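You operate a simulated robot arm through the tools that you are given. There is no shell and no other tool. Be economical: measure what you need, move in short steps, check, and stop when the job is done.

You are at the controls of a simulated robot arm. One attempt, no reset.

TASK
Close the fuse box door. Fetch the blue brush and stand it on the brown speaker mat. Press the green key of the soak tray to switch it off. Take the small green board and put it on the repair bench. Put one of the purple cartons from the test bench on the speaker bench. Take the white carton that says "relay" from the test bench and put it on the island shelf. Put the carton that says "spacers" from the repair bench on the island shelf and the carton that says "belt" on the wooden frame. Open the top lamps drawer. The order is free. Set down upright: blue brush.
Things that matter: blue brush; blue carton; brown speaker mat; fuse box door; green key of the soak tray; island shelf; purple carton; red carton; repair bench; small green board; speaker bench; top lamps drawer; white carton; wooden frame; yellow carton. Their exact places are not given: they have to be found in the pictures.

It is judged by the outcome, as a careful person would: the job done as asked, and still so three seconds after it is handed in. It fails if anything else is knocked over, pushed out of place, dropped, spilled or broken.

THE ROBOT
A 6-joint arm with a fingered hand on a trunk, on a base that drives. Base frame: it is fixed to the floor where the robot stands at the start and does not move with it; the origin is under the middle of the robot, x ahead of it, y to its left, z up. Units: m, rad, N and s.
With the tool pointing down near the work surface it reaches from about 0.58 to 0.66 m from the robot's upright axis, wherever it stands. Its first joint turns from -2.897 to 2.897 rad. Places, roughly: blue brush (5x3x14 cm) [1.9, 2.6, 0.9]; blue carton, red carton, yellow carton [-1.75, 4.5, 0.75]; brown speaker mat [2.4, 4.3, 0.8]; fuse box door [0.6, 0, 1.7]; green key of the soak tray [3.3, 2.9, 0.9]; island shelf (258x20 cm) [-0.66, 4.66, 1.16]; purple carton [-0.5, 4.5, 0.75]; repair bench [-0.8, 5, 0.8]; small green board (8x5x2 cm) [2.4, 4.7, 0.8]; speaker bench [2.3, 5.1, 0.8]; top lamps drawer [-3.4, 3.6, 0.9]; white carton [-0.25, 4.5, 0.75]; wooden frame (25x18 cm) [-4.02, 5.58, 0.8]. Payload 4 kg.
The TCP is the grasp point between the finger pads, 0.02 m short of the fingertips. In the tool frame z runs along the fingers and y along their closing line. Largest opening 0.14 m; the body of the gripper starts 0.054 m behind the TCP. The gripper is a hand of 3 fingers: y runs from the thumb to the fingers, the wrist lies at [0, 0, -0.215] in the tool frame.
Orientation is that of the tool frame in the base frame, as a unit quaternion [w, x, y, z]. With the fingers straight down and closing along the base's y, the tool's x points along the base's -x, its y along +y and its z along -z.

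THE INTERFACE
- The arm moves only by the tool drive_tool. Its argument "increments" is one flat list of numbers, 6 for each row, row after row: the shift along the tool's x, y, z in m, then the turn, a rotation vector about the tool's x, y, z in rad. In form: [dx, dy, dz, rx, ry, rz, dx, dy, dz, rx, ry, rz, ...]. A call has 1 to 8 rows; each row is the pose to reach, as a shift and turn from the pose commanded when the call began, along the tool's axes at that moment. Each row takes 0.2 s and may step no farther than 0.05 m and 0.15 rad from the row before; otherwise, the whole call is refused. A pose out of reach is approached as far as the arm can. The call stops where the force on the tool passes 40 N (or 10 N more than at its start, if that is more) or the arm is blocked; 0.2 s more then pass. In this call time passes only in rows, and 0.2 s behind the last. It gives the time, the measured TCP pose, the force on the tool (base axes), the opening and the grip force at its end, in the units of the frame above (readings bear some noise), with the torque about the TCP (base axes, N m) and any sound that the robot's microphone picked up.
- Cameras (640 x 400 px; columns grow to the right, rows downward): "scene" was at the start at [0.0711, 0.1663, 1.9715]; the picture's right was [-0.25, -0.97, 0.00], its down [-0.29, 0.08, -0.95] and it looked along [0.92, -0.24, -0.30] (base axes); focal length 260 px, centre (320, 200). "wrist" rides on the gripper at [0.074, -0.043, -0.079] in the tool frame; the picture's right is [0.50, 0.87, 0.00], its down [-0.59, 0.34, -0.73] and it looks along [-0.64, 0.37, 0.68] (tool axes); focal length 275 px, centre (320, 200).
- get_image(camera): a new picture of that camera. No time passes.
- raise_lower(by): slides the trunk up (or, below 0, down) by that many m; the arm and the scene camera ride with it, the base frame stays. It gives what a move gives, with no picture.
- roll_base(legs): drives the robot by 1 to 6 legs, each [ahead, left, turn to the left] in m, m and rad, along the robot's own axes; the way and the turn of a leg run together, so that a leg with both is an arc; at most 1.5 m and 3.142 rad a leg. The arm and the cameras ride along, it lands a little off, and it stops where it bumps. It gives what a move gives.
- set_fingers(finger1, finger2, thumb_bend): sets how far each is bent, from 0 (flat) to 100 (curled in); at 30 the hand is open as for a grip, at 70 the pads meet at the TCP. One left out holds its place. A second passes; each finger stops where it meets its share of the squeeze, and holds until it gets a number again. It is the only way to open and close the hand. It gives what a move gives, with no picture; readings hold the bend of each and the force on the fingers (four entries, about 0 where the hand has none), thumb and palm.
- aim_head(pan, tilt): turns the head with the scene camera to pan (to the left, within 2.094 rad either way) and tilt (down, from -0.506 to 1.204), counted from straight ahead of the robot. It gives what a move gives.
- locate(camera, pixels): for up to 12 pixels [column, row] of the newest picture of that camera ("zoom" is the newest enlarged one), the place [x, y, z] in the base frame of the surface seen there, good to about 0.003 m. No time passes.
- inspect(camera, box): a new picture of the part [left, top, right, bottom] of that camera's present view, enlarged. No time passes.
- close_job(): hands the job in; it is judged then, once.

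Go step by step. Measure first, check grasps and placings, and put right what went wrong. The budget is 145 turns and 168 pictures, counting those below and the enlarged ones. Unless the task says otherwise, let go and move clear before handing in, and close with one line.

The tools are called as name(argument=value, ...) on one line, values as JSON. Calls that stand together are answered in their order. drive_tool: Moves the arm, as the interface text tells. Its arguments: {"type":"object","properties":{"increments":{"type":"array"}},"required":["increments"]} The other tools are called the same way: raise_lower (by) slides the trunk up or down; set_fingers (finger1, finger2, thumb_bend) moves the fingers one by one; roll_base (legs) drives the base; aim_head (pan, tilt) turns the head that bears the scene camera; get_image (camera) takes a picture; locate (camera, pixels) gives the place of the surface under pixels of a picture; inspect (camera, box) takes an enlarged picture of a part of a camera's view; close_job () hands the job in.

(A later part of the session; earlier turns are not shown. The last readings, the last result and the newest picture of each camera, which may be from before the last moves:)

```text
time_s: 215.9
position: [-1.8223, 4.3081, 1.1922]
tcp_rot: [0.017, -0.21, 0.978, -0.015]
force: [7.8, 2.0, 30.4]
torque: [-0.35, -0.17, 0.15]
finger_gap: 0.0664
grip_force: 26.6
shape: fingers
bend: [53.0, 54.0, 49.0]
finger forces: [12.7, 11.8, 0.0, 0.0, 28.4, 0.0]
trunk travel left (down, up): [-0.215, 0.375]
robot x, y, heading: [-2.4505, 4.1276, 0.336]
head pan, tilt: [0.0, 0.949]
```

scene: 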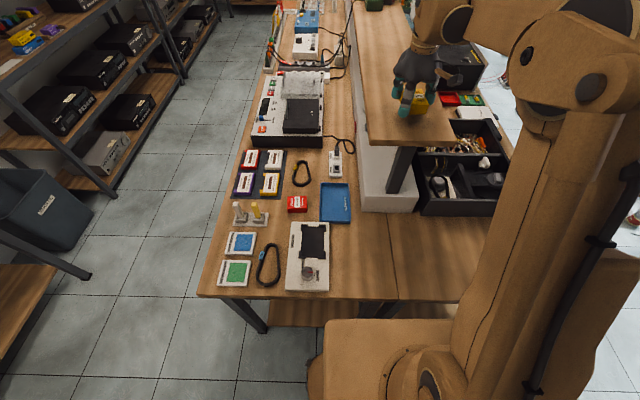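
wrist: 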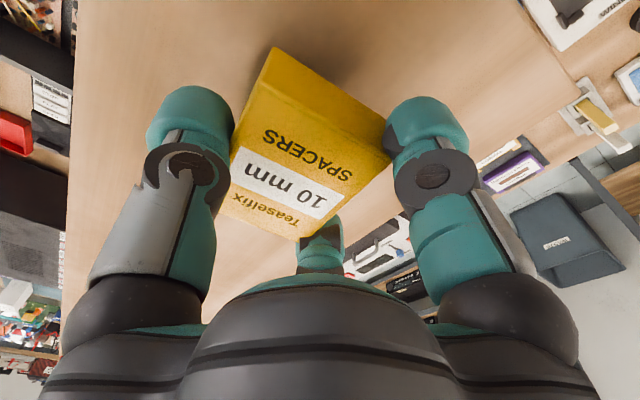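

It rests on the shelf (30 N up). I ease off 2 mm, open and lift away.

drive_tool(increments=[0, 0, -0.003, 0, 0, 0])

set_fingers(finger1=45, finger2=45, thumb_bend=40)

drive_tool(increments=[0, 0, -0.04, 0, 0, 0, 0, 0, -0.085, 0, 0, 0, 0, 0, -0.13, 0, 0, 0])

get_image(camera="wrist")

```text
time_s: 216.3
position: [-1.821, 4.3076, 1.1917]
tcp_rot: [0.016, -0.209, 0.978, -0.013]
force: [2.9, -0.4, 7.9]
torque: [-0.14, -0.13, 0.1]
finger_gap: 0.0666
grip_force: 25.2
shape: fingers
bend: [53.0, 54.0, 49.0]
finger forces: [12.6, 11.8, 0.1, 0.1, 26.3, 0.0]
trunk travel left (down, up): [-0.215, 0.375]
robot x, y, heading: [-2.4494, 4.1288, 0.335]
head pan, tilt: [0.0, 0.949]
```

```text
time_s: 217.3
position: [-1.821, 4.308, 1.192]
tcp_rot: [0.016, -0.209, 0.978, -0.014]
force: [0.1, 0.1, 0.7]
torque: [-0.01, 0.0, -0.02]
finger_gap: 0.087
grip_force: 0.1
shape: fingers
bend: [45.0, 45.0, 40.0]
finger forces: [0.0, 0.0, 0.1, 0.0, 0.0, 0.0]
trunk travel left (down, up): [-0.215, 0.375]
robot x, y, heading: [-2.4476, 4.1287, 0.338]
head pan, tilt: [0.0, 0.949]
```

```text
time_s: 218.1
position: [-1.8286, 4.3093, 1.3217]
tcp_rot: [0.016, -0.209, 0.978, -0.014]
force: [0.4, -0.7, 0.6]
torque: [0.0, 0.02, 0.03]
finger_gap: 0.0872
grip_force: 0.0
shape: fingers
bend: [45.0, 45.0, 40.0]
finger forces: [0.1, 0.0, 0.0, 0.0, 0.1, 0.0]
trunk travel left (down, up): [-0.215, 0.375]
robot x, y, heading: [-2.4515, 4.1268, 0.335]
head pan, tilt: [0.0, 0.949]
```

```text
83 pictures are left
```

wrist: 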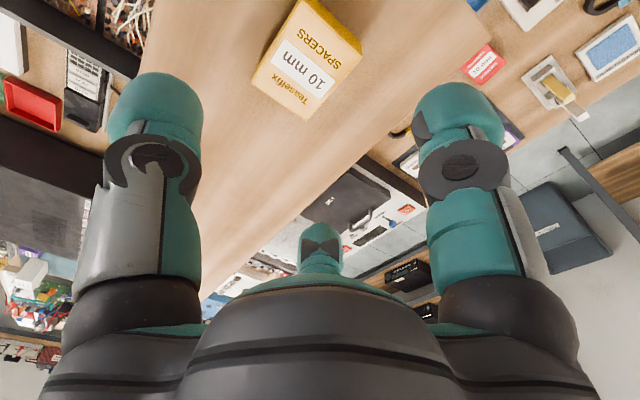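

The spacers carton stands on the shelf. Next I go to the test bench side to look for the purple and white cartons.

roll_base(legs=[[-0.08, 0, -0.013], [0, -0.96, 0], [1.05, 0, 0], [1.05, 0, 0], [0, 0, 1.57]])

aim_head(pan=0, tilt=0.75)

get_image(camera="scene")

```text
time_s: 237.6
position: [-0.3911, 4.4772, 1.3209]
tcp_rot: [-0.021, 0.834, -0.551, -0.001]
force: [0.5, 0.5, 0.1]
torque: [0.01, 0.01, -0.04]
finger_gap: 0.0871
grip_force: 0.0
shape: fingers
bend: [45.0, 45.0, 40.0]
finger forces: [0.0, 0.0, 0.0, 0.0, 0.0, 0.1]
trunk travel left (down, up): [-0.215, 0.375]
robot x, y, heading: [-0.2189, 3.8535, 1.89]
head pan, tilt: [0.0, 0.949]
```

```text
time_s: 238.3
position: [-0.3896, 4.4765, 1.3213]
tcp_rot: [-0.022, 0.834, -0.552, -0.002]
force: [-0.1, 0.5, -0.2]
torque: [0.01, 0.01, -0.02]
finger_gap: 0.0869
grip_force: 0.0
shape: fingers
bend: [45.0, 45.0, 40.0]
finger forces: [0.0, 0.0, 0.1, 0.1, 0.0, 0.1]
trunk travel left (down, up): [-0.215, 0.375]
robot x, y, heading: [-0.2252, 3.8526, 1.894]
head pan, tilt: [0.0, 0.75]
```

```text
82 pictures are left
```

scene: 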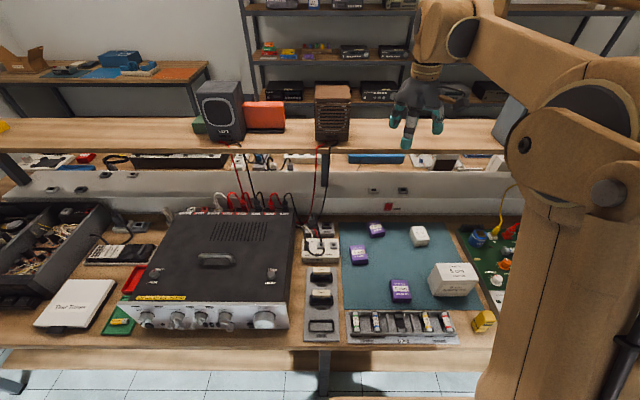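

inspect(camera="scene", box=[330, 210, 530, 345])

inspect(camera="scene", box=[400, 215, 500, 310])

locate(camera="scene", pixels=[[376, 228], [358, 252], [400, 285], [419, 230], [452, 268], [470, 285], [343, 310], [480, 300], [380, 260], [320, 130], [450, 330], [380, 195]])

```text
2.96 times, centred on (430, 278) of scene
```

zoom: 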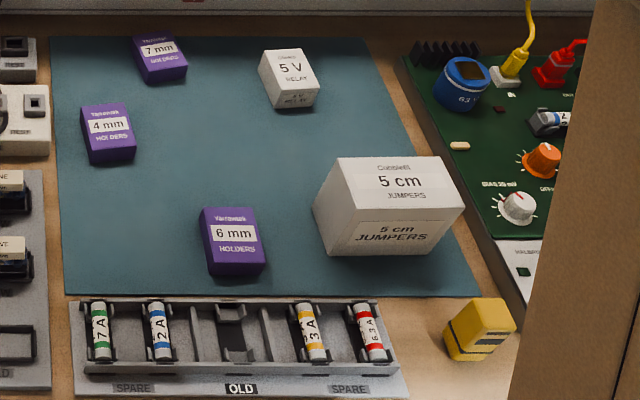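

```text
4.21 times, centred on (450, 262) of scene
```

zoom: 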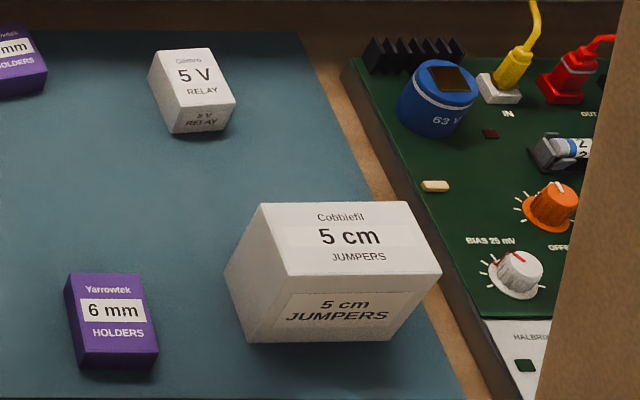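

```text
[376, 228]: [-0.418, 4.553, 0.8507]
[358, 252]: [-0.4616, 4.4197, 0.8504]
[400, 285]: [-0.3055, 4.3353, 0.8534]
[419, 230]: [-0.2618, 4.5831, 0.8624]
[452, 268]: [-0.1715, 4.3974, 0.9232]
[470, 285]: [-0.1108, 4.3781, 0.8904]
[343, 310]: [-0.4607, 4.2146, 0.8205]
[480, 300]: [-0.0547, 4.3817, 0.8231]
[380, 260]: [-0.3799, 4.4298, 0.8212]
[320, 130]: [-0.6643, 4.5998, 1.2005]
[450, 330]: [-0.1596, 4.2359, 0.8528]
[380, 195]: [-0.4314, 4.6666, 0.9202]
```

The white "5 V RELAY" is at (-0.262, 4.583); the big white one says JUMPERS. Purple cartons are all HOLDERS; I will take the 4 mm one later. I step closer and look at the relay from above.

roll_base(legs=[[0.065, -0.1, 0]])

raise_lower(by=-0.21)

get_image(camera="wrist")

get_image(camera="scene")

```text
time_s: 239.6
position: [-0.3139, 4.5727, 1.3202]
tcp_rot: [-0.021, 0.834, -0.551, -0.002]
force: [0.1, 0.1, -0.6]
torque: [-0.02, 0.01, 0.02]
finger_gap: 0.0869
grip_force: 0.1
shape: fingers
bend: [45.0, 45.0, 40.0]
finger forces: [0.1, 0.0, 0.0, 0.0, 0.0, 0.1]
trunk travel left (down, up): [-0.215, 0.375]
robot x, y, heading: [-0.1459, 3.9462, 1.886]
head pan, tilt: [0.0, 0.75]
```

```text
time_s: 241.8
position: [-0.3152, 4.5714, 1.1111]
tcp_rot: [-0.022, 0.834, -0.551, -0.002]
force: [0.3, 0.0, 0.3]
torque: [0.01, 0.02, 0.01]
finger_gap: 0.087
grip_force: 0.2
shape: fingers
bend: [45.0, 45.0, 40.0]
finger forces: [0.0, 0.1, 0.0, 0.0, 0.0, 0.0]
trunk travel left (down, up): [-0.005, 0.585]
robot x, y, heading: [-0.1473, 3.9453, 1.89]
head pan, tilt: [0.0, 0.75]
```

```text
79 pictures are left
```

wrist: 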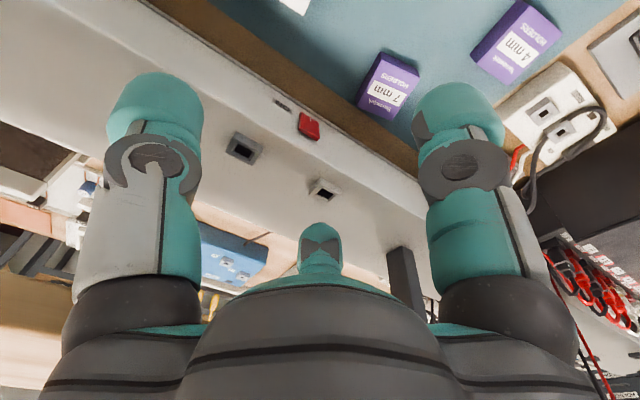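

```text
78 pictures are left
```

scene: 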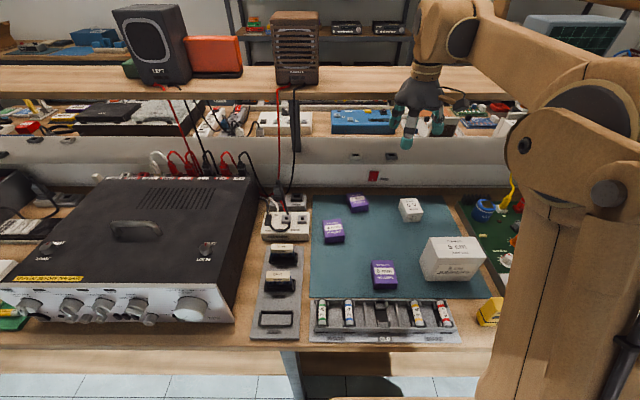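

inspect(camera="scene", box=[385, 185, 435, 230])

locate(camera="zoom", pixels=[[195, 180], [325, 175], [365, 255], [225, 265], [280, 215], [240, 320], [350, 310], [170, 330], [420, 300]])

locate(camera="scene", pixels=[[440, 195], [500, 215], [370, 170], [480, 85]])

```text
8.89 times, centred on (410, 208) of scene
```

zoom: 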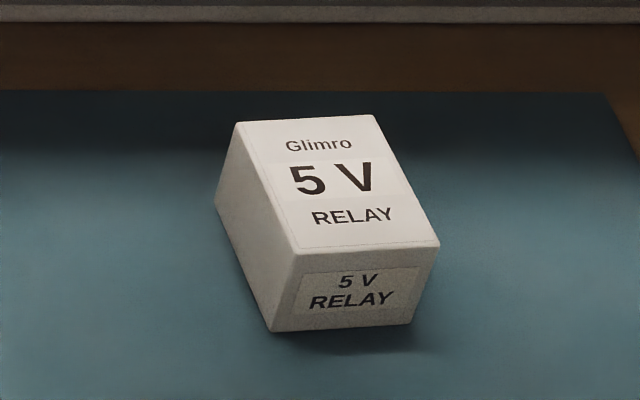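

```text
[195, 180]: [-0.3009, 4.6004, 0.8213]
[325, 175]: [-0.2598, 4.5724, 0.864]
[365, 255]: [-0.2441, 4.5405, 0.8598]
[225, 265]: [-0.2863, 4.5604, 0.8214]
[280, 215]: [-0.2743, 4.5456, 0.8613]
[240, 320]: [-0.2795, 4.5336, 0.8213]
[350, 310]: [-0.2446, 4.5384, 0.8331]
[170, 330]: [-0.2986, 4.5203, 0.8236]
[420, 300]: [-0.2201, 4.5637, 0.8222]
```

```text
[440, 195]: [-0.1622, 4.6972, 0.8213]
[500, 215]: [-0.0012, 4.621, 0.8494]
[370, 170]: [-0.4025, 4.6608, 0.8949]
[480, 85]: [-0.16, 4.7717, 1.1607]
```

locate(camera="zoom", pixels=[[243, 128], [370, 120], [432, 240], [300, 246], [288, 300], [225, 200]])

```text
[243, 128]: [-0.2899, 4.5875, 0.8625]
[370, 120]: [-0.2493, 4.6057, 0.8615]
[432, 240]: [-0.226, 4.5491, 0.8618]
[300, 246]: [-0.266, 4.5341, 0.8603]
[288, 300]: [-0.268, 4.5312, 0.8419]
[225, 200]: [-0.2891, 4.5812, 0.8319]
```

The relay carton is 4.6×6.3×4 cm, yaw matching my hand. I go down with a 12 mm offset toward the fingers.

set_fingers(finger1=48, finger2=48, thumb_bend=38)

drive_tool(increments=[0.0318, -0.0307, 0.02, 0, 0, 0, 0.0318, -0.0307, 0.065, 0, 0, 0, 0.0318, -0.0307, 0.11, 0, 0, 0, 0.0318, -0.0307, 0.155, 0, 0, 0, 0.0318, -0.0307, 0.2, 0, 0, 0])

get_image(camera="wrist")

```text
time_s: 242.8
position: [-0.3156, 4.5718, 1.1099]
tcp_rot: [-0.022, 0.834, -0.551, -0.001]
force: [0.2, -0.2, -0.2]
torque: [0.0, 0.01, 0.01]
finger_gap: 0.0858
grip_force: 0.2
shape: fingers
bend: [48.0, 48.0, 38.0]
finger forces: [0.0, 0.0, 0.0, 0.0, 0.1, 0.0]
trunk travel left (down, up): [-0.005, 0.585]
robot x, y, heading: [-0.146, 3.9466, 1.892]
head pan, tilt: [0.0, 0.75]
```

```text
time_s: 244.0
position: [-0.2704, 4.5616, 0.9122]
tcp_rot: [-0.021, 0.834, -0.551, -0.002]
force: [-0.3, 0.4, 0.5]
torque: [0.0, -0.02, -0.03]
finger_gap: 0.086
grip_force: 0.1
shape: fingers
bend: [48.0, 48.0, 38.0]
finger forces: [0.0, 0.0, 0.1, 0.0, 0.1, 0.0]
trunk travel left (down, up): [-0.005, 0.585]
robot x, y, heading: [-0.1435, 3.9469, 1.893]
head pan, tilt: [0.0, 0.75]
```

```text
76 pictures are left
```

wrist: 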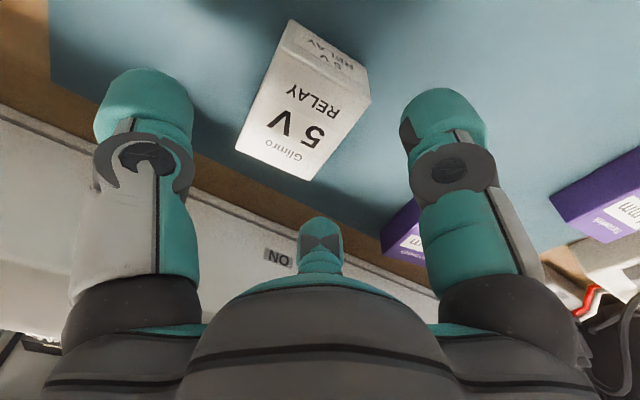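

drive_tool(increments=[0, 0, 0.03, 0, 0, 0, 0, 0, 0.055, 0, 0, 0])

set_fingers(finger1=74, finger2=74, thumb_bend=65)

get_image(camera="wrist")

```text
time_s: 244.6
position: [-0.2678, 4.5633, 0.856]
tcp_rot: [-0.022, 0.834, -0.552, -0.001]
force: [1.0, -0.1, 0.2]
torque: [-0.02, 0.02, 0.02]
finger_gap: 0.0859
grip_force: 0.1
shape: fingers
bend: [48.0, 48.0, 38.0]
finger forces: [0.1, 0.0, 0.0, 0.0, 0.0, 0.0]
trunk travel left (down, up): [-0.005, 0.585]
robot x, y, heading: [-0.1442, 3.9426, 1.89]
head pan, tilt: [0.0, 0.75]
```

```text
time_s: 245.6
position: [-0.268, 4.5639, 0.8582]
tcp_rot: [-0.023, 0.834, -0.552, -0.002]
force: [2.9, 0.3, 3.1]
torque: [-0.03, -0.02, -0.03]
finger_gap: 0.0594
grip_force: 29.9
shape: fingers
bend: [56.0, 57.0, 49.0]
finger forces: [14.4, 14.7, 0.1, 0.0, 30.9, 0.0]
trunk travel left (down, up): [-0.005, 0.585]
robot x, y, heading: [-0.1438, 3.9455, 1.89]
head pan, tilt: [0.0, 0.75]
```

```text
75 pictures are left
```

wrist: 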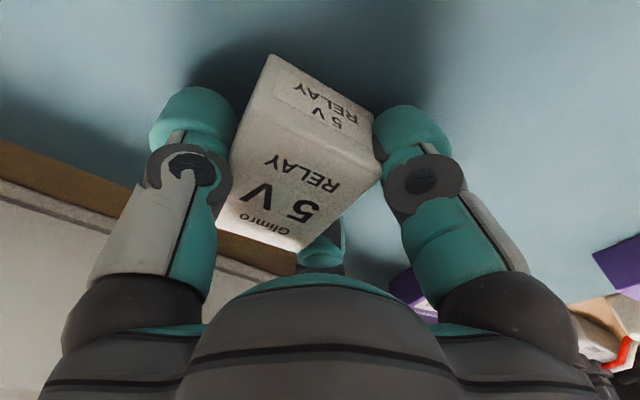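

Held firmly (30 N). I lift and look at the shelf's right part.

drive_tool(increments=[0, 0, -0.03, 0, 0, 0, 0, 0, -0.07, 0, 0, 0, 0, 0, -0.11, 0, 0, 0])

raise_lower(by=0.4)

aim_head(pan=-0.8, tilt=0.5)

get_image(camera="scene")

```text
time_s: 246.4
position: [-0.2712, 4.5592, 0.9671]
tcp_rot: [-0.022, 0.834, -0.552, -0.001]
force: [0.0, 0.2, 0.0]
torque: [-0.01, 0.0, -0.03]
finger_gap: 0.0595
grip_force: 30.6
shape: fingers
bend: [56.0, 57.0, 49.0]
finger forces: [15.1, 15.2, 0.0, 0.0, 30.3, 0.0]
trunk travel left (down, up): [-0.005, 0.585]
robot x, y, heading: [-0.1446, 3.9398, 1.892]
head pan, tilt: [0.0, 0.75]
```

```text
time_s: 250.3
position: [-0.2714, 4.5597, 1.3668]
tcp_rot: [-0.021, 0.834, -0.551, -0.001]
force: [0.3, 0.6, -1.0]
torque: [0.02, 0.0, 0.0]
finger_gap: 0.0596
grip_force: 30.5
shape: fingers
bend: [56.0, 57.0, 49.0]
finger forces: [15.1, 15.2, 0.1, 0.1, 30.3, 0.0]
trunk travel left (down, up): [-0.405, 0.185]
robot x, y, heading: [-0.147, 3.947, 1.892]
head pan, tilt: [0.0, 0.75]
```

```text
time_s: 251.4
position: [-0.2716, 4.5587, 1.3675]
tcp_rot: [-0.023, 0.833, -0.552, -0.001]
force: [0.6, 0.3, -0.2]
torque: [0.02, 0.04, -0.02]
finger_gap: 0.0593
grip_force: 30.2
shape: fingers
bend: [56.0, 57.0, 49.0]
finger forces: [15.1, 15.2, 0.0, 0.0, 30.2, 0.1]
trunk travel left (down, up): [-0.405, 0.185]
robot x, y, heading: [-0.1411, 3.9454, 1.89]
head pan, tilt: [-0.799, 0.499]
```

```text
74 pictures are left
```

scene: 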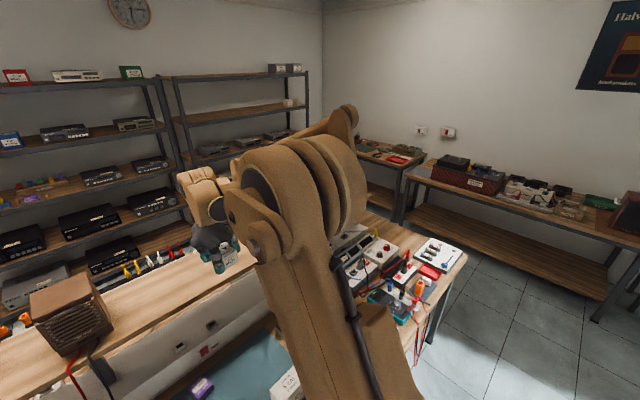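

roll_base(legs=[[-0.07, 0, 0], [0, -0.8, 0], [0, -0.8, 0], [0.9, 0, 0]])

aim_head(pan=1.4, tilt=0.5)

get_image(camera="scene")

aim_head(pan=-1.4, tilt=0.7)

get_image(camera="scene")

```text
time_s: 264.5
position: [0.9697, 5.855, 1.3668]
tcp_rot: [-0.021, 0.838, -0.545, -0.001]
force: [0.2, -0.4, -0.9]
torque: [-0.01, -0.03, 0.01]
finger_gap: 0.0599
grip_force: 30.2
shape: fingers
bend: [56.0, 57.0, 49.0]
finger forces: [15.1, 15.2, 0.1, 0.0, 30.4, 0.0]
trunk travel left (down, up): [-0.405, 0.185]
robot x, y, heading: [1.1036, 5.2471, 1.906]
head pan, tilt: [-0.799, 0.499]
```

```text
time_s: 266.6
position: [0.9691, 5.854, 1.3668]
tcp_rot: [-0.022, 0.838, -0.545, -0.002]
force: [-1.0, -1.1, -0.8]
torque: [0.02, 0.02, -0.02]
finger_gap: 0.0594
grip_force: 30.5
shape: fingers
bend: [56.0, 57.0, 49.0]
finger forces: [15.1, 15.2, 0.1, 0.0, 30.3, 0.0]
trunk travel left (down, up): [-0.405, 0.185]
robot x, y, heading: [1.106, 5.2389, 1.901]
head pan, tilt: [1.4, 0.499]
```

```text
73 pictures are left
```

scene: 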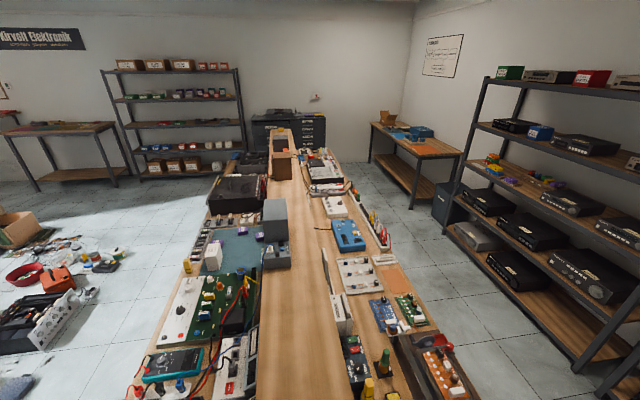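

```text
time_s: 269.1
position: [0.9695, 5.8543, 1.3664]
tcp_rot: [-0.022, 0.838, -0.545, -0.002]
force: [-0.8, -0.9, -1.1]
torque: [0.01, 0.0, -0.02]
finger_gap: 0.0597
grip_force: 29.8
shape: fingers
bend: [56.0, 57.0, 49.0]
finger forces: [15.2, 15.2, 0.1, 0.0, 30.3, 0.0]
trunk travel left (down, up): [-0.405, 0.185]
robot x, y, heading: [1.103, 5.2419, 1.907]
head pan, tilt: [-1.4, 0.7]
```

```text
72 pictures are left
```

scene: 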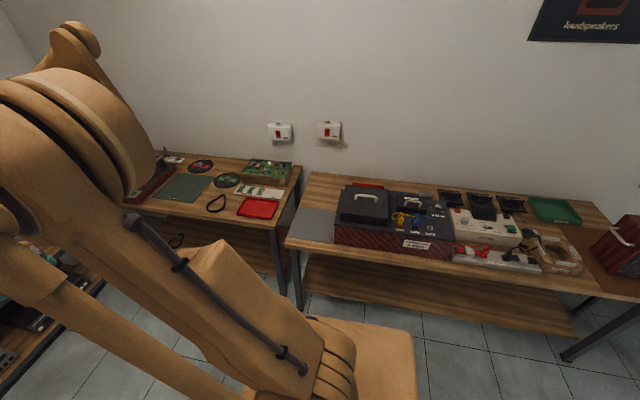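

The shelf's right end is empty (scope much farther along). I turn to face it and lower the relay carton there.

locate(camera="scene", pixels=[[600, 270], [300, 240], [315, 225], [590, 300], [620, 240], [320, 185], [555, 210], [255, 210], [245, 170], [440, 275], [572, 275], [300, 190]])

roll_base(legs=[[0, 0, 1.555]])

aim_head(pan=0.1, tilt=0.8)

get_image(camera="scene")

```text
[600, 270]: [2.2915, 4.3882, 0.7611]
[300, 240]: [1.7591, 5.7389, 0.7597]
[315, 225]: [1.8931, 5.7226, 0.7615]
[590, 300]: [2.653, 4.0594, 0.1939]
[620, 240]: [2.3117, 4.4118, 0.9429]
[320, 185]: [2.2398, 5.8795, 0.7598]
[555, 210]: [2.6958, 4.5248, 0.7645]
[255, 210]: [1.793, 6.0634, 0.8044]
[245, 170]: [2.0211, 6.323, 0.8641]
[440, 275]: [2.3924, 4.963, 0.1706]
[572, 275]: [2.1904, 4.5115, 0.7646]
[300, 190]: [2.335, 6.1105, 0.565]
```

```text
time_s: 273.3
position: [0.4902, 5.1179, 1.3667]
tcp_rot: [-0.014, 0.979, 0.201, -0.017]
force: [0.6, -1.2, -0.2]
torque: [0.03, 0.0, 0.01]
finger_gap: 0.0596
grip_force: 29.0
shape: fingers
bend: [56.0, 57.0, 49.0]
finger forces: [14.8, 14.9, 0.0, 0.0, 29.7, 0.0]
trunk travel left (down, up): [-0.405, 0.185]
robot x, y, heading: [1.1021, 5.2415, -2.822]
head pan, tilt: [-1.4, 0.7]
```

```text
time_s: 274.9
position: [0.4905, 5.1174, 1.3676]
tcp_rot: [-0.015, 0.979, 0.201, -0.016]
force: [-0.6, -0.7, -0.9]
torque: [-0.01, -0.02, 0.0]
finger_gap: 0.0595
grip_force: 29.2
shape: fingers
bend: [56.0, 57.0, 49.0]
finger forces: [14.8, 14.8, 0.0, 0.0, 29.7, 0.0]
trunk travel left (down, up): [-0.405, 0.185]
robot x, y, heading: [1.1048, 5.245, -2.823]
head pan, tilt: [0.099, 0.799]
```

```text
71 pictures are left
```

scene: 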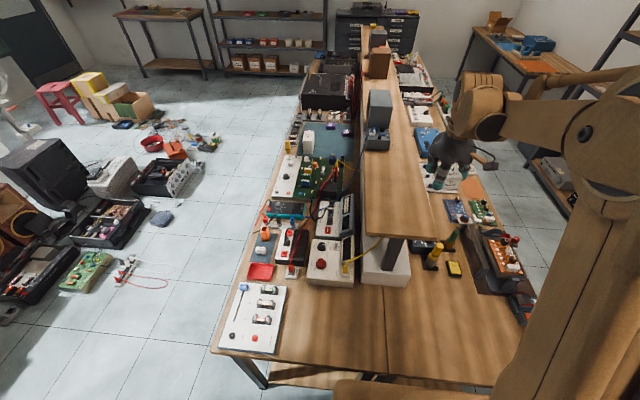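

locate(camera="scene", pixels=[[370, 230], [430, 230], [400, 215], [368, 180], [420, 190], [400, 235]])

```text
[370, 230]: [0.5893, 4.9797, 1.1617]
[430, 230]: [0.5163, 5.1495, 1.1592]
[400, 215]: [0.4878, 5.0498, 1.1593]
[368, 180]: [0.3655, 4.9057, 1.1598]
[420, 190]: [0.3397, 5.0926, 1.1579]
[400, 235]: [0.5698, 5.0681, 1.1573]
```

drive_tool(increments=[-0.017, 0.037, 0, 0, 0, 0, -0.033, 0.0735, 0, 0, 0, 0])

raise_lower(by=-0.145)

get_image(camera="scene")

drive_tool(increments=[0, 0, 0.012, 0, 0, 0, 0, 0, 0.02, 0, 0, 0, 0, 0, 0.025, 0, 0, 0, 0, 0, 0.028, 0, 0, 0])

get_image(camera="wrist")

```text
time_s: 275.5
position: [0.4887, 5.0346, 1.3624]
tcp_rot: [-0.014, 0.98, 0.2, -0.017]
force: [-0.5, -0.5, -0.7]
torque: [0.0, 0.01, -0.03]
finger_gap: 0.0595
grip_force: 29.6
shape: fingers
bend: [56.0, 57.0, 49.0]
finger forces: [14.8, 15.0, 0.1, 0.0, 29.8, 0.0]
trunk travel left (down, up): [-0.405, 0.185]
robot x, y, heading: [1.1031, 5.247, -2.819]
head pan, tilt: [0.099, 0.799]
```

```text
time_s: 277.2
position: [0.4899, 5.0356, 1.2205]
tcp_rot: [-0.015, 0.979, 0.201, -0.016]
force: [0.2, 0.1, -0.8]
torque: [-0.01, 0.0, 0.0]
finger_gap: 0.0591
grip_force: 29.8
shape: fingers
bend: [56.0, 57.0, 49.0]
finger forces: [14.8, 14.8, 0.0, 0.0, 29.7, 0.0]
trunk travel left (down, up): [-0.26, 0.33]
robot x, y, heading: [1.1037, 5.2422, -2.821]
head pan, tilt: [0.099, 0.799]
```

```text
70 pictures are left
```

scene: 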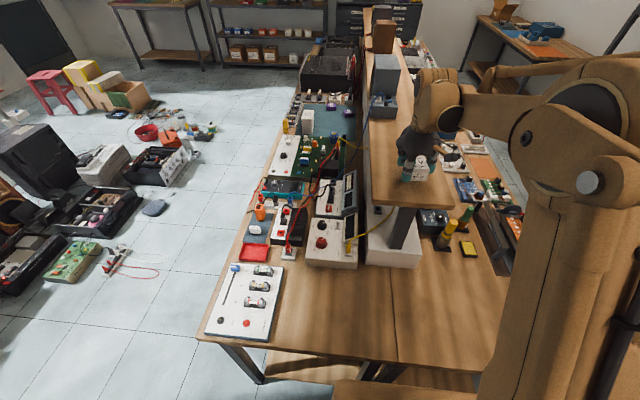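

```text
time_s: 278.2
position: [0.4895, 5.0372, 1.1937]
tcp_rot: [-0.014, 0.979, 0.201, -0.017]
force: [-6.4, -1.3, 25.2]
torque: [-0.21, -0.03, -0.02]
finger_gap: 0.0595
grip_force: 32.4
shape: fingers
bend: [56.0, 57.0, 49.0]
finger forces: [17.2, 14.6, 0.0, 0.0, 33.7, 0.1]
trunk travel left (down, up): [-0.26, 0.33]
robot x, y, heading: [1.1008, 5.2444, -2.825]
head pan, tilt: [0.099, 0.799]
```

```text
69 pictures are left
```

wrist: 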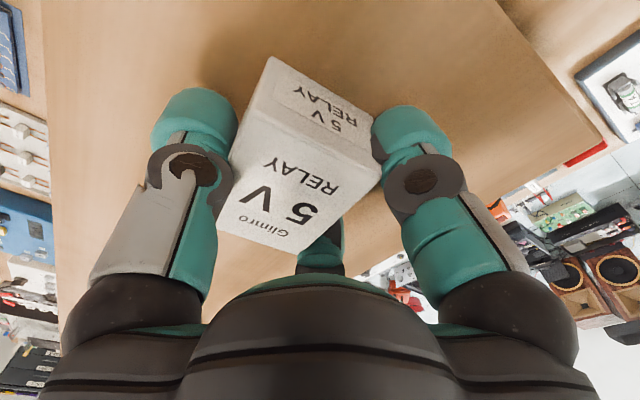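

The relay carton rests on the shelf (25 N up). I ease off, open and lift away.

drive_tool(increments=[0, 0, -0.002, 0, 0, 0])

set_fingers(finger1=46, finger2=46, thumb_bend=38)

drive_tool(increments=[0, 0, -0.04, 0, 0, 0, 0, 0, -0.085, 0, 0, 0, 0, 0, -0.13, 0, 0, 0])

get_image(camera="wrist")

```text
time_s: 278.6
position: [0.49, 5.0355, 1.193]
tcp_rot: [-0.015, 0.979, 0.202, -0.016]
force: [-2.5, -0.7, 8.4]
torque: [-0.07, 0.02, 0.01]
finger_gap: 0.0594
grip_force: 29.9
shape: fingers
bend: [56.0, 57.0, 49.0]
finger forces: [15.3, 14.5, 0.1, 0.1, 30.6, 0.0]
trunk travel left (down, up): [-0.26, 0.33]
robot x, y, heading: [1.1041, 5.2429, -2.819]
head pan, tilt: [0.099, 0.799]
```

```text
time_s: 279.6
position: [0.4894, 5.0362, 1.1931]
tcp_rot: [-0.015, 0.979, 0.2, -0.017]
force: [0.2, 0.2, 0.4]
torque: [0.02, 0.02, 0.01]
finger_gap: 0.0884
grip_force: 0.0
shape: fingers
bend: [46.0, 46.0, 38.0]
finger forces: [0.0, 0.1, 0.0, 0.1, 0.0, 0.0]
trunk travel left (down, up): [-0.26, 0.33]
robot x, y, heading: [1.1023, 5.2417, -2.824]
head pan, tilt: [0.099, 0.799]
```

```text
time_s: 280.4
position: [0.4946, 5.0339, 1.3257]
tcp_rot: [-0.015, 0.979, 0.2, -0.016]
force: [-0.2, -0.5, -0.4]
torque: [0.0, 0.0, 0.02]
finger_gap: 0.0886
grip_force: 0.1
shape: fingers
bend: [46.0, 46.0, 38.0]
finger forces: [0.0, 0.0, 0.1, 0.0, 0.0, 0.0]
trunk travel left (down, up): [-0.26, 0.33]
robot x, y, heading: [1.1042, 5.2428, -2.824]
head pan, tilt: [0.099, 0.799]
```

```text
68 pictures are left
```

wrist: 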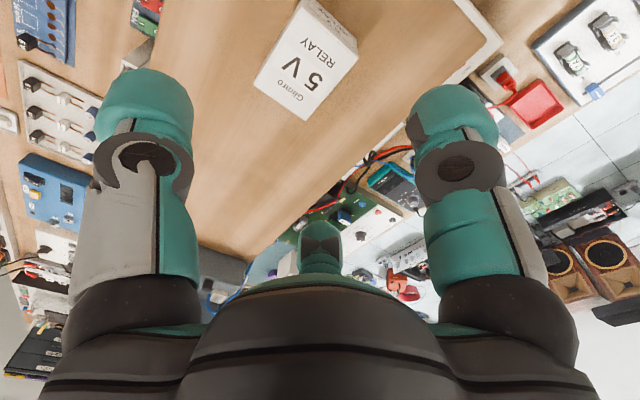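

The relay carton stands on the shelf. Next is the speaker bench: I turn round and look for the small green board.

roll_base(legs=[[0, 0, -3.135], [0.2, -0.85, 0]])

aim_head(pan=0.0, tilt=0.75)

get_image(camera="scene")

```text
time_s: 292.3
position: [2.1653, 4.7007, 1.3243]
tcp_rot: [0.017, -0.193, 0.981, -0.013]
force: [-0.2, -0.1, 0.1]
torque: [0.01, -0.01, 0.0]
finger_gap: 0.0888
grip_force: 0.1
shape: fingers
bend: [46.0, 46.0, 38.0]
finger forces: [0.0, 0.0, 0.0, 0.0, 0.0, 0.1]
trunk travel left (down, up): [-0.26, 0.33]
robot x, y, heading: [1.5552, 4.5012, 0.306]
head pan, tilt: [0.099, 0.799]
```

```text
time_s: 293.0
position: [2.1667, 4.7005, 1.3249]
tcp_rot: [0.016, -0.193, 0.981, -0.014]
force: [-0.3, 0.3, 0.3]
torque: [-0.02, 0.02, -0.05]
finger_gap: 0.0888
grip_force: 0.0
shape: fingers
bend: [46.0, 46.0, 38.0]
finger forces: [0.0, 0.0, 0.0, 0.1, 0.1, 0.1]
trunk travel left (down, up): [-0.26, 0.33]
robot x, y, heading: [1.5535, 4.5017, 0.307]
head pan, tilt: [0.0, 0.75]
```

```text
67 pictures are left
```

scene: 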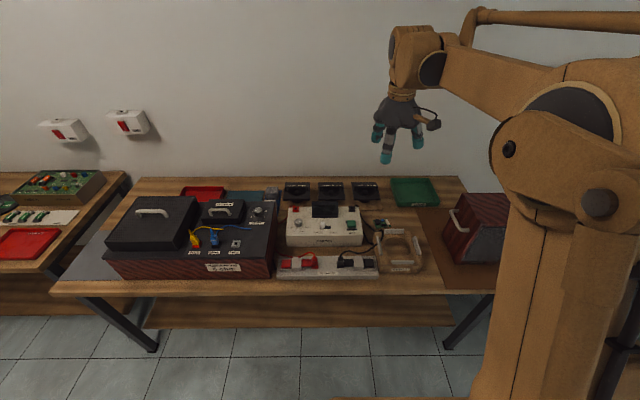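

inspect(camera="scene", box=[270, 170, 530, 300])

locate(camera="scene", pixels=[[400, 250], [380, 222], [415, 190], [450, 255], [435, 225], [440, 285], [100, 265], [160, 190], [400, 210], [370, 285]])

```text
2.46 times, centred on (400, 235) of scene
```

zoom: 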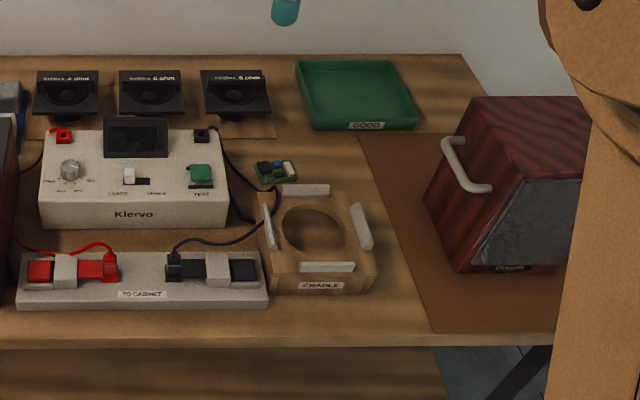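

```text
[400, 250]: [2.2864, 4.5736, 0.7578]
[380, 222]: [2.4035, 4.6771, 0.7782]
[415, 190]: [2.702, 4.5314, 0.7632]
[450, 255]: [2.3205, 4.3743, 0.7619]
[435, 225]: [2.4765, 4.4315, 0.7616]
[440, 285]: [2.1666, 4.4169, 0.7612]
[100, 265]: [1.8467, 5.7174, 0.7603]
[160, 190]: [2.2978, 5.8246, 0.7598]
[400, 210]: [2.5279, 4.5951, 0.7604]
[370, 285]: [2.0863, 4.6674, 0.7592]
```

inspect(camera="scene", box=[355, 205, 415, 245])

locate(camera="zoom", pixels=[[185, 110], [310, 100], [360, 190], [225, 200], [270, 140], [150, 130], [200, 230], [150, 220], [400, 170], [300, 215], [330, 300], [190, 150]])

```text
10.00 times, centred on (385, 225) of scene
```

zoom: 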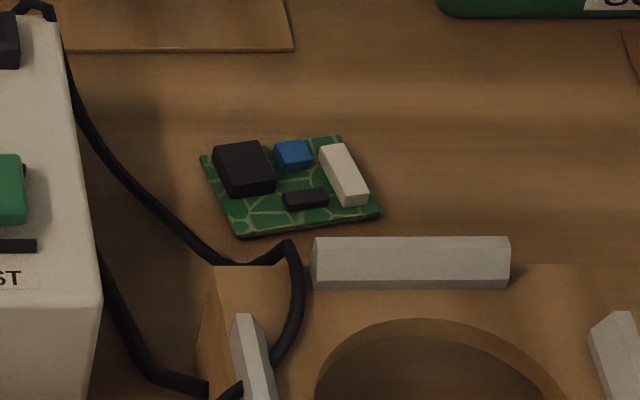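

```text
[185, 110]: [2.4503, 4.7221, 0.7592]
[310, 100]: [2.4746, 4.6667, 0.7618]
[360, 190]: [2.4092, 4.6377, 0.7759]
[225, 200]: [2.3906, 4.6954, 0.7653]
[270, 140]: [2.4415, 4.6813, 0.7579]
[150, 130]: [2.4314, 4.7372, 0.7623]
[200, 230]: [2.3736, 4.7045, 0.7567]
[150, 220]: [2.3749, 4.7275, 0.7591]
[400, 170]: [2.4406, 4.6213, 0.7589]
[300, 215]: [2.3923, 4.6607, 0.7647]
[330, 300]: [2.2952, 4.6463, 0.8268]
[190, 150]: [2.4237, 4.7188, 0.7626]
```

locate(camera="zoom", pixels=[[206, 157], [336, 141], [374, 211], [242, 232], [245, 155], [340, 165], [310, 245], [350, 250], [480, 245], [285, 255], [290, 190]])

```text
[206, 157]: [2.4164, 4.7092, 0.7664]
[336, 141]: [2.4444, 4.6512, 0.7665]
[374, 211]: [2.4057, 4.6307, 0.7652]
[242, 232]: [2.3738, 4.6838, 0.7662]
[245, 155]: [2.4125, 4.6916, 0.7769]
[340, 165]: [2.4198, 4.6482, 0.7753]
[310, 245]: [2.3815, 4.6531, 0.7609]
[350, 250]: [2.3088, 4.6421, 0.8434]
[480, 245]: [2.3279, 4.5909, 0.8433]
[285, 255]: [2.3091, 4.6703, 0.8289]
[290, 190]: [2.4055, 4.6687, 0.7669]
```

The small green board is at (2.41, 4.67), long side roughly along v, with the cradle in front of it and a cable at its left. I step closer and turn the hand so it closes across the board's short side.

roll_base(legs=[[0.235, -0.08, 0.016]])

drive_tool(increments=[0, 0, 0, 0, 0, 0.147, 0, 0, 0, 0, 0, 0.294, 0, 0, 0, 0, 0, 0.441, 0, 0, 0, 0, 0, 0.588, 0, 0, 0, 0, 0, 0.735, 0, 0, 0, 0, 0, 0.882, 0, 0, 0, 0, 0, 1.029, 0, 0, 0, 0, 0, 1.176])

drive_tool(increments=[0, 0, 0, 0, 0, 0.14, 0, 0, 0, 0, 0, 0.28])

raise_lower(by=-0.25)

get_image(camera="wrist")

get_image(camera="scene")

```text
time_s: 294.8
position: [2.4116, 4.7076, 1.3227]
tcp_rot: [0.016, -0.201, 0.979, -0.014]
force: [-0.1, -0.1, -0.8]
torque: [-0.03, 0.01, -0.03]
finger_gap: 0.0888
grip_force: 0.1
shape: fingers
bend: [46.0, 46.0, 38.0]
finger forces: [0.1, 0.1, 0.0, 0.0, 0.0, 0.0]
trunk travel left (down, up): [-0.26, 0.33]
robot x, y, heading: [1.8009, 4.4957, 0.32]
head pan, tilt: [0.0, 0.75]
```

```text
time_s: 296.6
position: [2.4094, 4.7066, 1.3241]
tcp_rot: [0.022, 0.376, 0.926, -0.003]
force: [-0.3, -0.9, -0.1]
torque: [0.0, 0.0, 0.01]
finger_gap: 0.0889
grip_force: 0.1
shape: fingers
bend: [46.0, 46.0, 38.0]
finger forces: [0.1, 0.0, 0.0, 0.1, 0.0, 0.0]
trunk travel left (down, up): [-0.26, 0.33]
robot x, y, heading: [1.8031, 4.499, 0.32]
head pan, tilt: [0.0, 0.75]
```

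```text
time_s: 297.2
position: [2.4097, 4.707, 1.324]
tcp_rot: [0.022, 0.502, 0.864, 0.0]
force: [0.6, 0.1, -1.0]
torque: [0.0, -0.01, -0.01]
finger_gap: 0.0885
grip_force: 0.1
shape: fingers
bend: [46.0, 46.0, 38.0]
finger forces: [0.1, 0.1, 0.0, 0.0, 0.1, 0.0]
trunk travel left (down, up): [-0.26, 0.33]
robot x, y, heading: [1.8014, 4.5011, 0.32]
head pan, tilt: [0.0, 0.75]
```

```text
time_s: 299.8
position: [2.41, 4.7058, 1.073]
tcp_rot: [0.022, 0.501, 0.865, 0.0]
force: [0.5, 0.5, -0.2]
torque: [0.0, 0.05, 0.0]
finger_gap: 0.0889
grip_force: 0.1
shape: fingers
bend: [46.0, 46.0, 38.0]
finger forces: [0.1, 0.0, 0.0, 0.1, 0.0, 0.0]
trunk travel left (down, up): [-0.01, 0.58]
robot x, y, heading: [1.801, 4.4961, 0.319]
head pan, tilt: [0.0, 0.75]
```

```text
64 pictures are left
```

wrist: 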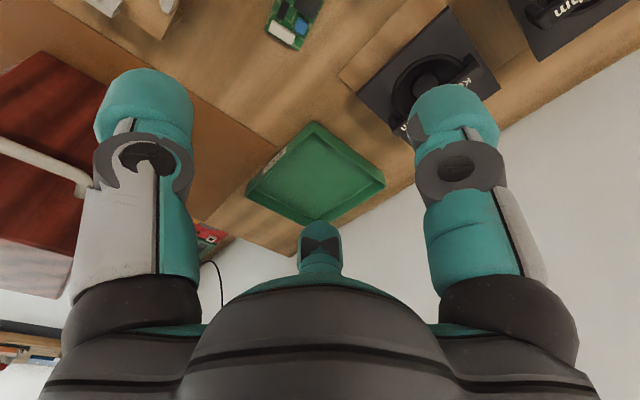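

```text
63 pictures are left
```

scene: 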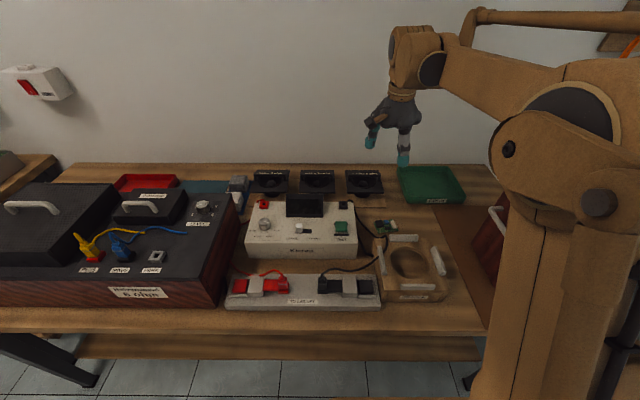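

drive_tool(increments=[-0.0326, -0.013, 0.01, 0, 0, 0, -0.0326, -0.013, 0.055, 0, 0, 0, -0.0326, -0.013, 0.1, 0, 0, 0, -0.0326, -0.013, 0.145, 0, 0, 0, -0.0326, -0.013, 0.19, 0, 0, 0, -0.0326, -0.013, 0.225, 0, 0, 0])

get_image(camera="wrist")

```text
time_s: 301.2
position: [2.4242, 4.6671, 0.8504]
tcp_rot: [0.022, 0.501, 0.865, 0.001]
force: [0.1, 0.4, 0.4]
torque: [0.0, 0.0, -0.01]
finger_gap: 0.0889
grip_force: 0.0
shape: fingers
bend: [46.0, 46.0, 38.0]
finger forces: [0.0, 0.0, 0.0, 0.0, 0.1, 0.0]
trunk travel left (down, up): [-0.01, 0.58]
robot x, y, heading: [1.799, 4.498, 0.321]
head pan, tilt: [0.0, 0.75]
```

```text
62 pictures are left
```

wrist: 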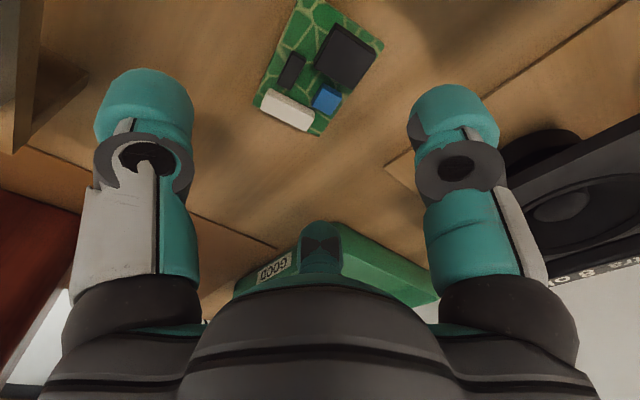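

locate(camera="wrist", pixels=[[302, 6], [378, 44], [317, 130], [258, 104], [310, 70], [395, 165], [500, 140], [450, 95], [25, 150], [350, 60], [290, 110]])

```text
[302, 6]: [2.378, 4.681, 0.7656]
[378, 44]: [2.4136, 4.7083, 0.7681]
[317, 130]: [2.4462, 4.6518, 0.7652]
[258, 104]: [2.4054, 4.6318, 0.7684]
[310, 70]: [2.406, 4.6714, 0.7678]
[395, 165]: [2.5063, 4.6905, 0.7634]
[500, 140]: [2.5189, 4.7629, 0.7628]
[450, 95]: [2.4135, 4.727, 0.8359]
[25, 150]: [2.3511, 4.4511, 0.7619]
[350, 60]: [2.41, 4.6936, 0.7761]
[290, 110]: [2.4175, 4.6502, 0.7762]
```

set_fingers(finger1=51, finger2=51, thumb_bend=43)

drive_tool(increments=[0, 0, 0.03, 0, 0, 0, 0, 0, 0.05, 0, 0, 0, 0, 0, 0.058, 0, 0, 0, 0, 0, 0.064, 0, 0, 0, 0, 0, 0.068, 0, 0, 0])

get_image(camera="wrist")

```text
time_s: 302.2
position: [2.4227, 4.6679, 0.8505]
tcp_rot: [0.022, 0.501, 0.865, 0.001]
force: [0.6, 0.5, 0.7]
torque: [0.0, -0.01, 0.01]
finger_gap: 0.0734
grip_force: 0.0
shape: fingers
bend: [51.0, 51.0, 43.0]
finger forces: [0.0, 0.0, 0.0, 0.0, 0.0, 0.0]
trunk travel left (down, up): [-0.01, 0.58]
robot x, y, heading: [1.7985, 4.4982, 0.319]
head pan, tilt: [0.0, 0.75]
```

```text
time_s: 303.4
position: [2.4251, 4.6649, 0.7889]
tcp_rot: [0.024, 0.502, 0.864, 0.003]
force: [-0.9, -2.9, 33.9]
torque: [1.61, 0.21, 0.1]
finger_gap: 0.0736
grip_force: 16.7
shape: fingers
bend: [52.0, 51.0, 43.0]
finger forces: [33.2, 0.1, 0.0, 0.0, 0.6, 0.0]
trunk travel left (down, up): [-0.01, 0.58]
robot x, y, heading: [1.7988, 4.4963, 0.319]
head pan, tilt: [0.0, 0.75]
stopped in row 5: the force on the tool passed its limit at 47 N (the readings are from after the stop); the commanded pose is now the measured one
```

```text
61 pictures are left
```

wrist: 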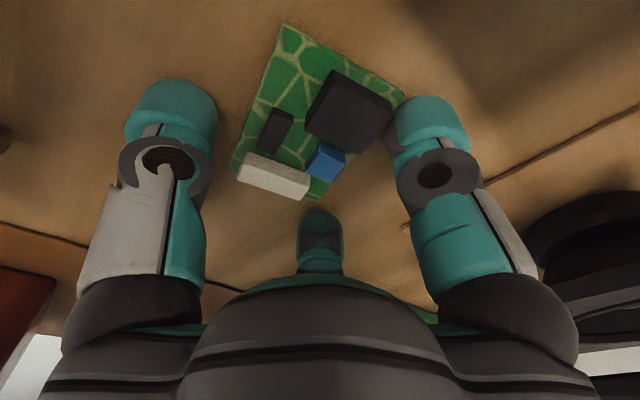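

Only finger 1 touches (the hand is tilted by 0.04 rad). I level it, ease up 2 mm, and close.

drive_tool(increments=[0, 0, -0.004, 0, 0.038, 0, 0, 0, -0.002, 0, 0.04, 0])

set_fingers(finger1=74, finger2=74, thumb_bend=66)

get_image(camera="wrist")

```text
time_s: 303.9
position: [2.4273, 4.6653, 0.7885]
tcp_rot: [0.005, 0.502, 0.865, 0.011]
force: [-0.1, -0.4, 3.3]
torque: [-0.08, -0.06, 0.06]
finger_gap: 0.0739
grip_force: 2.4
shape: fingers
bend: [51.0, 51.0, 43.0]
finger forces: [0.5, 2.4, 0.1, 0.1, 1.3, 0.0]
trunk travel left (down, up): [-0.01, 0.58]
robot x, y, heading: [1.797, 4.4974, 0.319]
head pan, tilt: [0.0, 0.75]
```

```text
time_s: 304.9
position: [2.4255, 4.6639, 0.7872]
tcp_rot: [0.005, 0.503, 0.864, 0.012]
force: [-4.1, -3.6, 11.6]
torque: [-0.39, 0.7, 0.02]
finger_gap: 0.0534
grip_force: 24.4
shape: fingers
bend: [60.0, 59.0, 49.0]
finger forces: [9.0, 9.8, 0.0, 0.1, 29.1, 0.0]
trunk travel left (down, up): [-0.01, 0.58]
robot x, y, heading: [1.7964, 4.4934, 0.322]
head pan, tilt: [0.0, 0.75]
```

```text
60 pictures are left
```

wrist: 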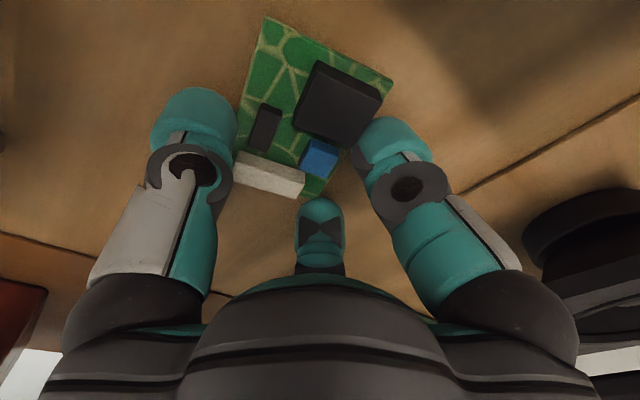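

drive_tool(increments=[0, 0, -0.01, 0, 0, 0, 0, 0, -0.02, 0, 0, 0, 0, 0, -0.04, 0, 0, 0, 0, 0, -0.07, 0, 0, 0])

get_image(camera="wrist")

```text
time_s: 305.9
position: [2.4269, 4.6637, 0.858]
tcp_rot: [0.005, 0.503, 0.864, 0.01]
force: [-0.3, 0.3, -0.3]
torque: [0.01, -0.02, 0.0]
finger_gap: 0.0526
grip_force: 21.3
shape: fingers
bend: [60.0, 59.0, 50.0]
finger forces: [11.5, 10.3, 0.0, 0.0, 21.8, 0.0]
trunk travel left (down, up): [-0.01, 0.58]
robot x, y, heading: [1.7981, 4.4982, 0.321]
head pan, tilt: [0.0, 0.75]
```

```text
59 pictures are left
```

wrist: 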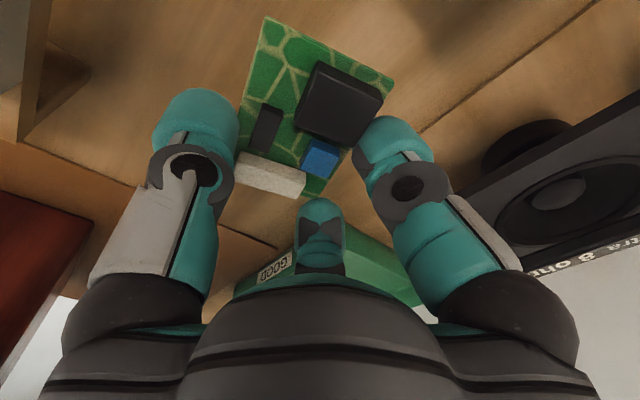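

The board is held (22 N). I raise, back off and carry it to the free right end of the repair bench.

raise_lower(by=0.35)

roll_base(legs=[[-0.29, 0, 0], [0, 1.15, 0], [0, 0, 3.14]])

aim_head(pan=0.0, tilt=0.85)

get_image(camera="scene")

```text
time_s: 309.4
position: [2.4267, 4.6631, 1.2065]
tcp_rot: [0.006, 0.503, 0.864, 0.011]
force: [0.1, -1.4, 0.0]
torque: [-0.02, 0.05, -0.01]
finger_gap: 0.0527
grip_force: 21.3
shape: fingers
bend: [60.0, 59.0, 50.0]
finger forces: [11.4, 10.2, 0.0, 0.0, 21.8, 0.1]
trunk travel left (down, up): [-0.36, 0.23]
robot x, y, heading: [1.797, 4.4973, 0.32]
head pan, tilt: [0.0, 0.75]
```

```text
time_s: 324.2
position: [0.5418, 5.3345, 1.2065]
tcp_rot: [0.011, 0.862, -0.507, -0.004]
force: [-0.2, -0.5, 0.2]
torque: [-0.02, 0.04, 0.0]
finger_gap: 0.0518
grip_force: 20.1
shape: fingers
bend: [60.0, 59.0, 50.0]
finger forces: [10.9, 9.6, 0.1, 0.0, 20.0, 0.0]
trunk travel left (down, up): [-0.36, 0.23]
robot x, y, heading: [1.1693, 5.4968, -2.839]
head pan, tilt: [0.0, 0.75]
```

```text
time_s: 324.8
position: [0.5404, 5.3349, 1.2069]
tcp_rot: [0.011, 0.862, -0.507, -0.005]
force: [-0.1, 0.4, -0.3]
torque: [0.0, 0.05, 0.02]
finger_gap: 0.0519
grip_force: 20.4
shape: fingers
bend: [60.0, 59.0, 50.0]
finger forces: [10.8, 9.5, 0.1, 0.1, 20.2, 0.0]
trunk travel left (down, up): [-0.36, 0.23]
robot x, y, heading: [1.1666, 5.4944, -2.834]
head pan, tilt: [0.0, 0.85]
```

```text
58 pictures are left
```

scene: 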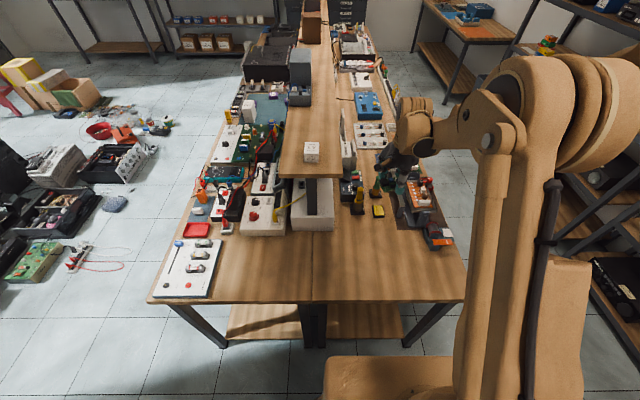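

locate(camera="scene", pixels=[[360, 270], [380, 255], [340, 290], [313, 270], [400, 285], [440, 290], [378, 215], [430, 240], [310, 155]])

```text
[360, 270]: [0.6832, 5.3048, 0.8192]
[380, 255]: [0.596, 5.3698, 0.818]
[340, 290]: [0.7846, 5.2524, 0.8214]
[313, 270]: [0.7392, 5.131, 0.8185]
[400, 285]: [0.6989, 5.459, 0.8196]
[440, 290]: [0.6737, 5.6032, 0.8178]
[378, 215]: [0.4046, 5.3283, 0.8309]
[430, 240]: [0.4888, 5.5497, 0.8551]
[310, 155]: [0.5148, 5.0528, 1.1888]
```

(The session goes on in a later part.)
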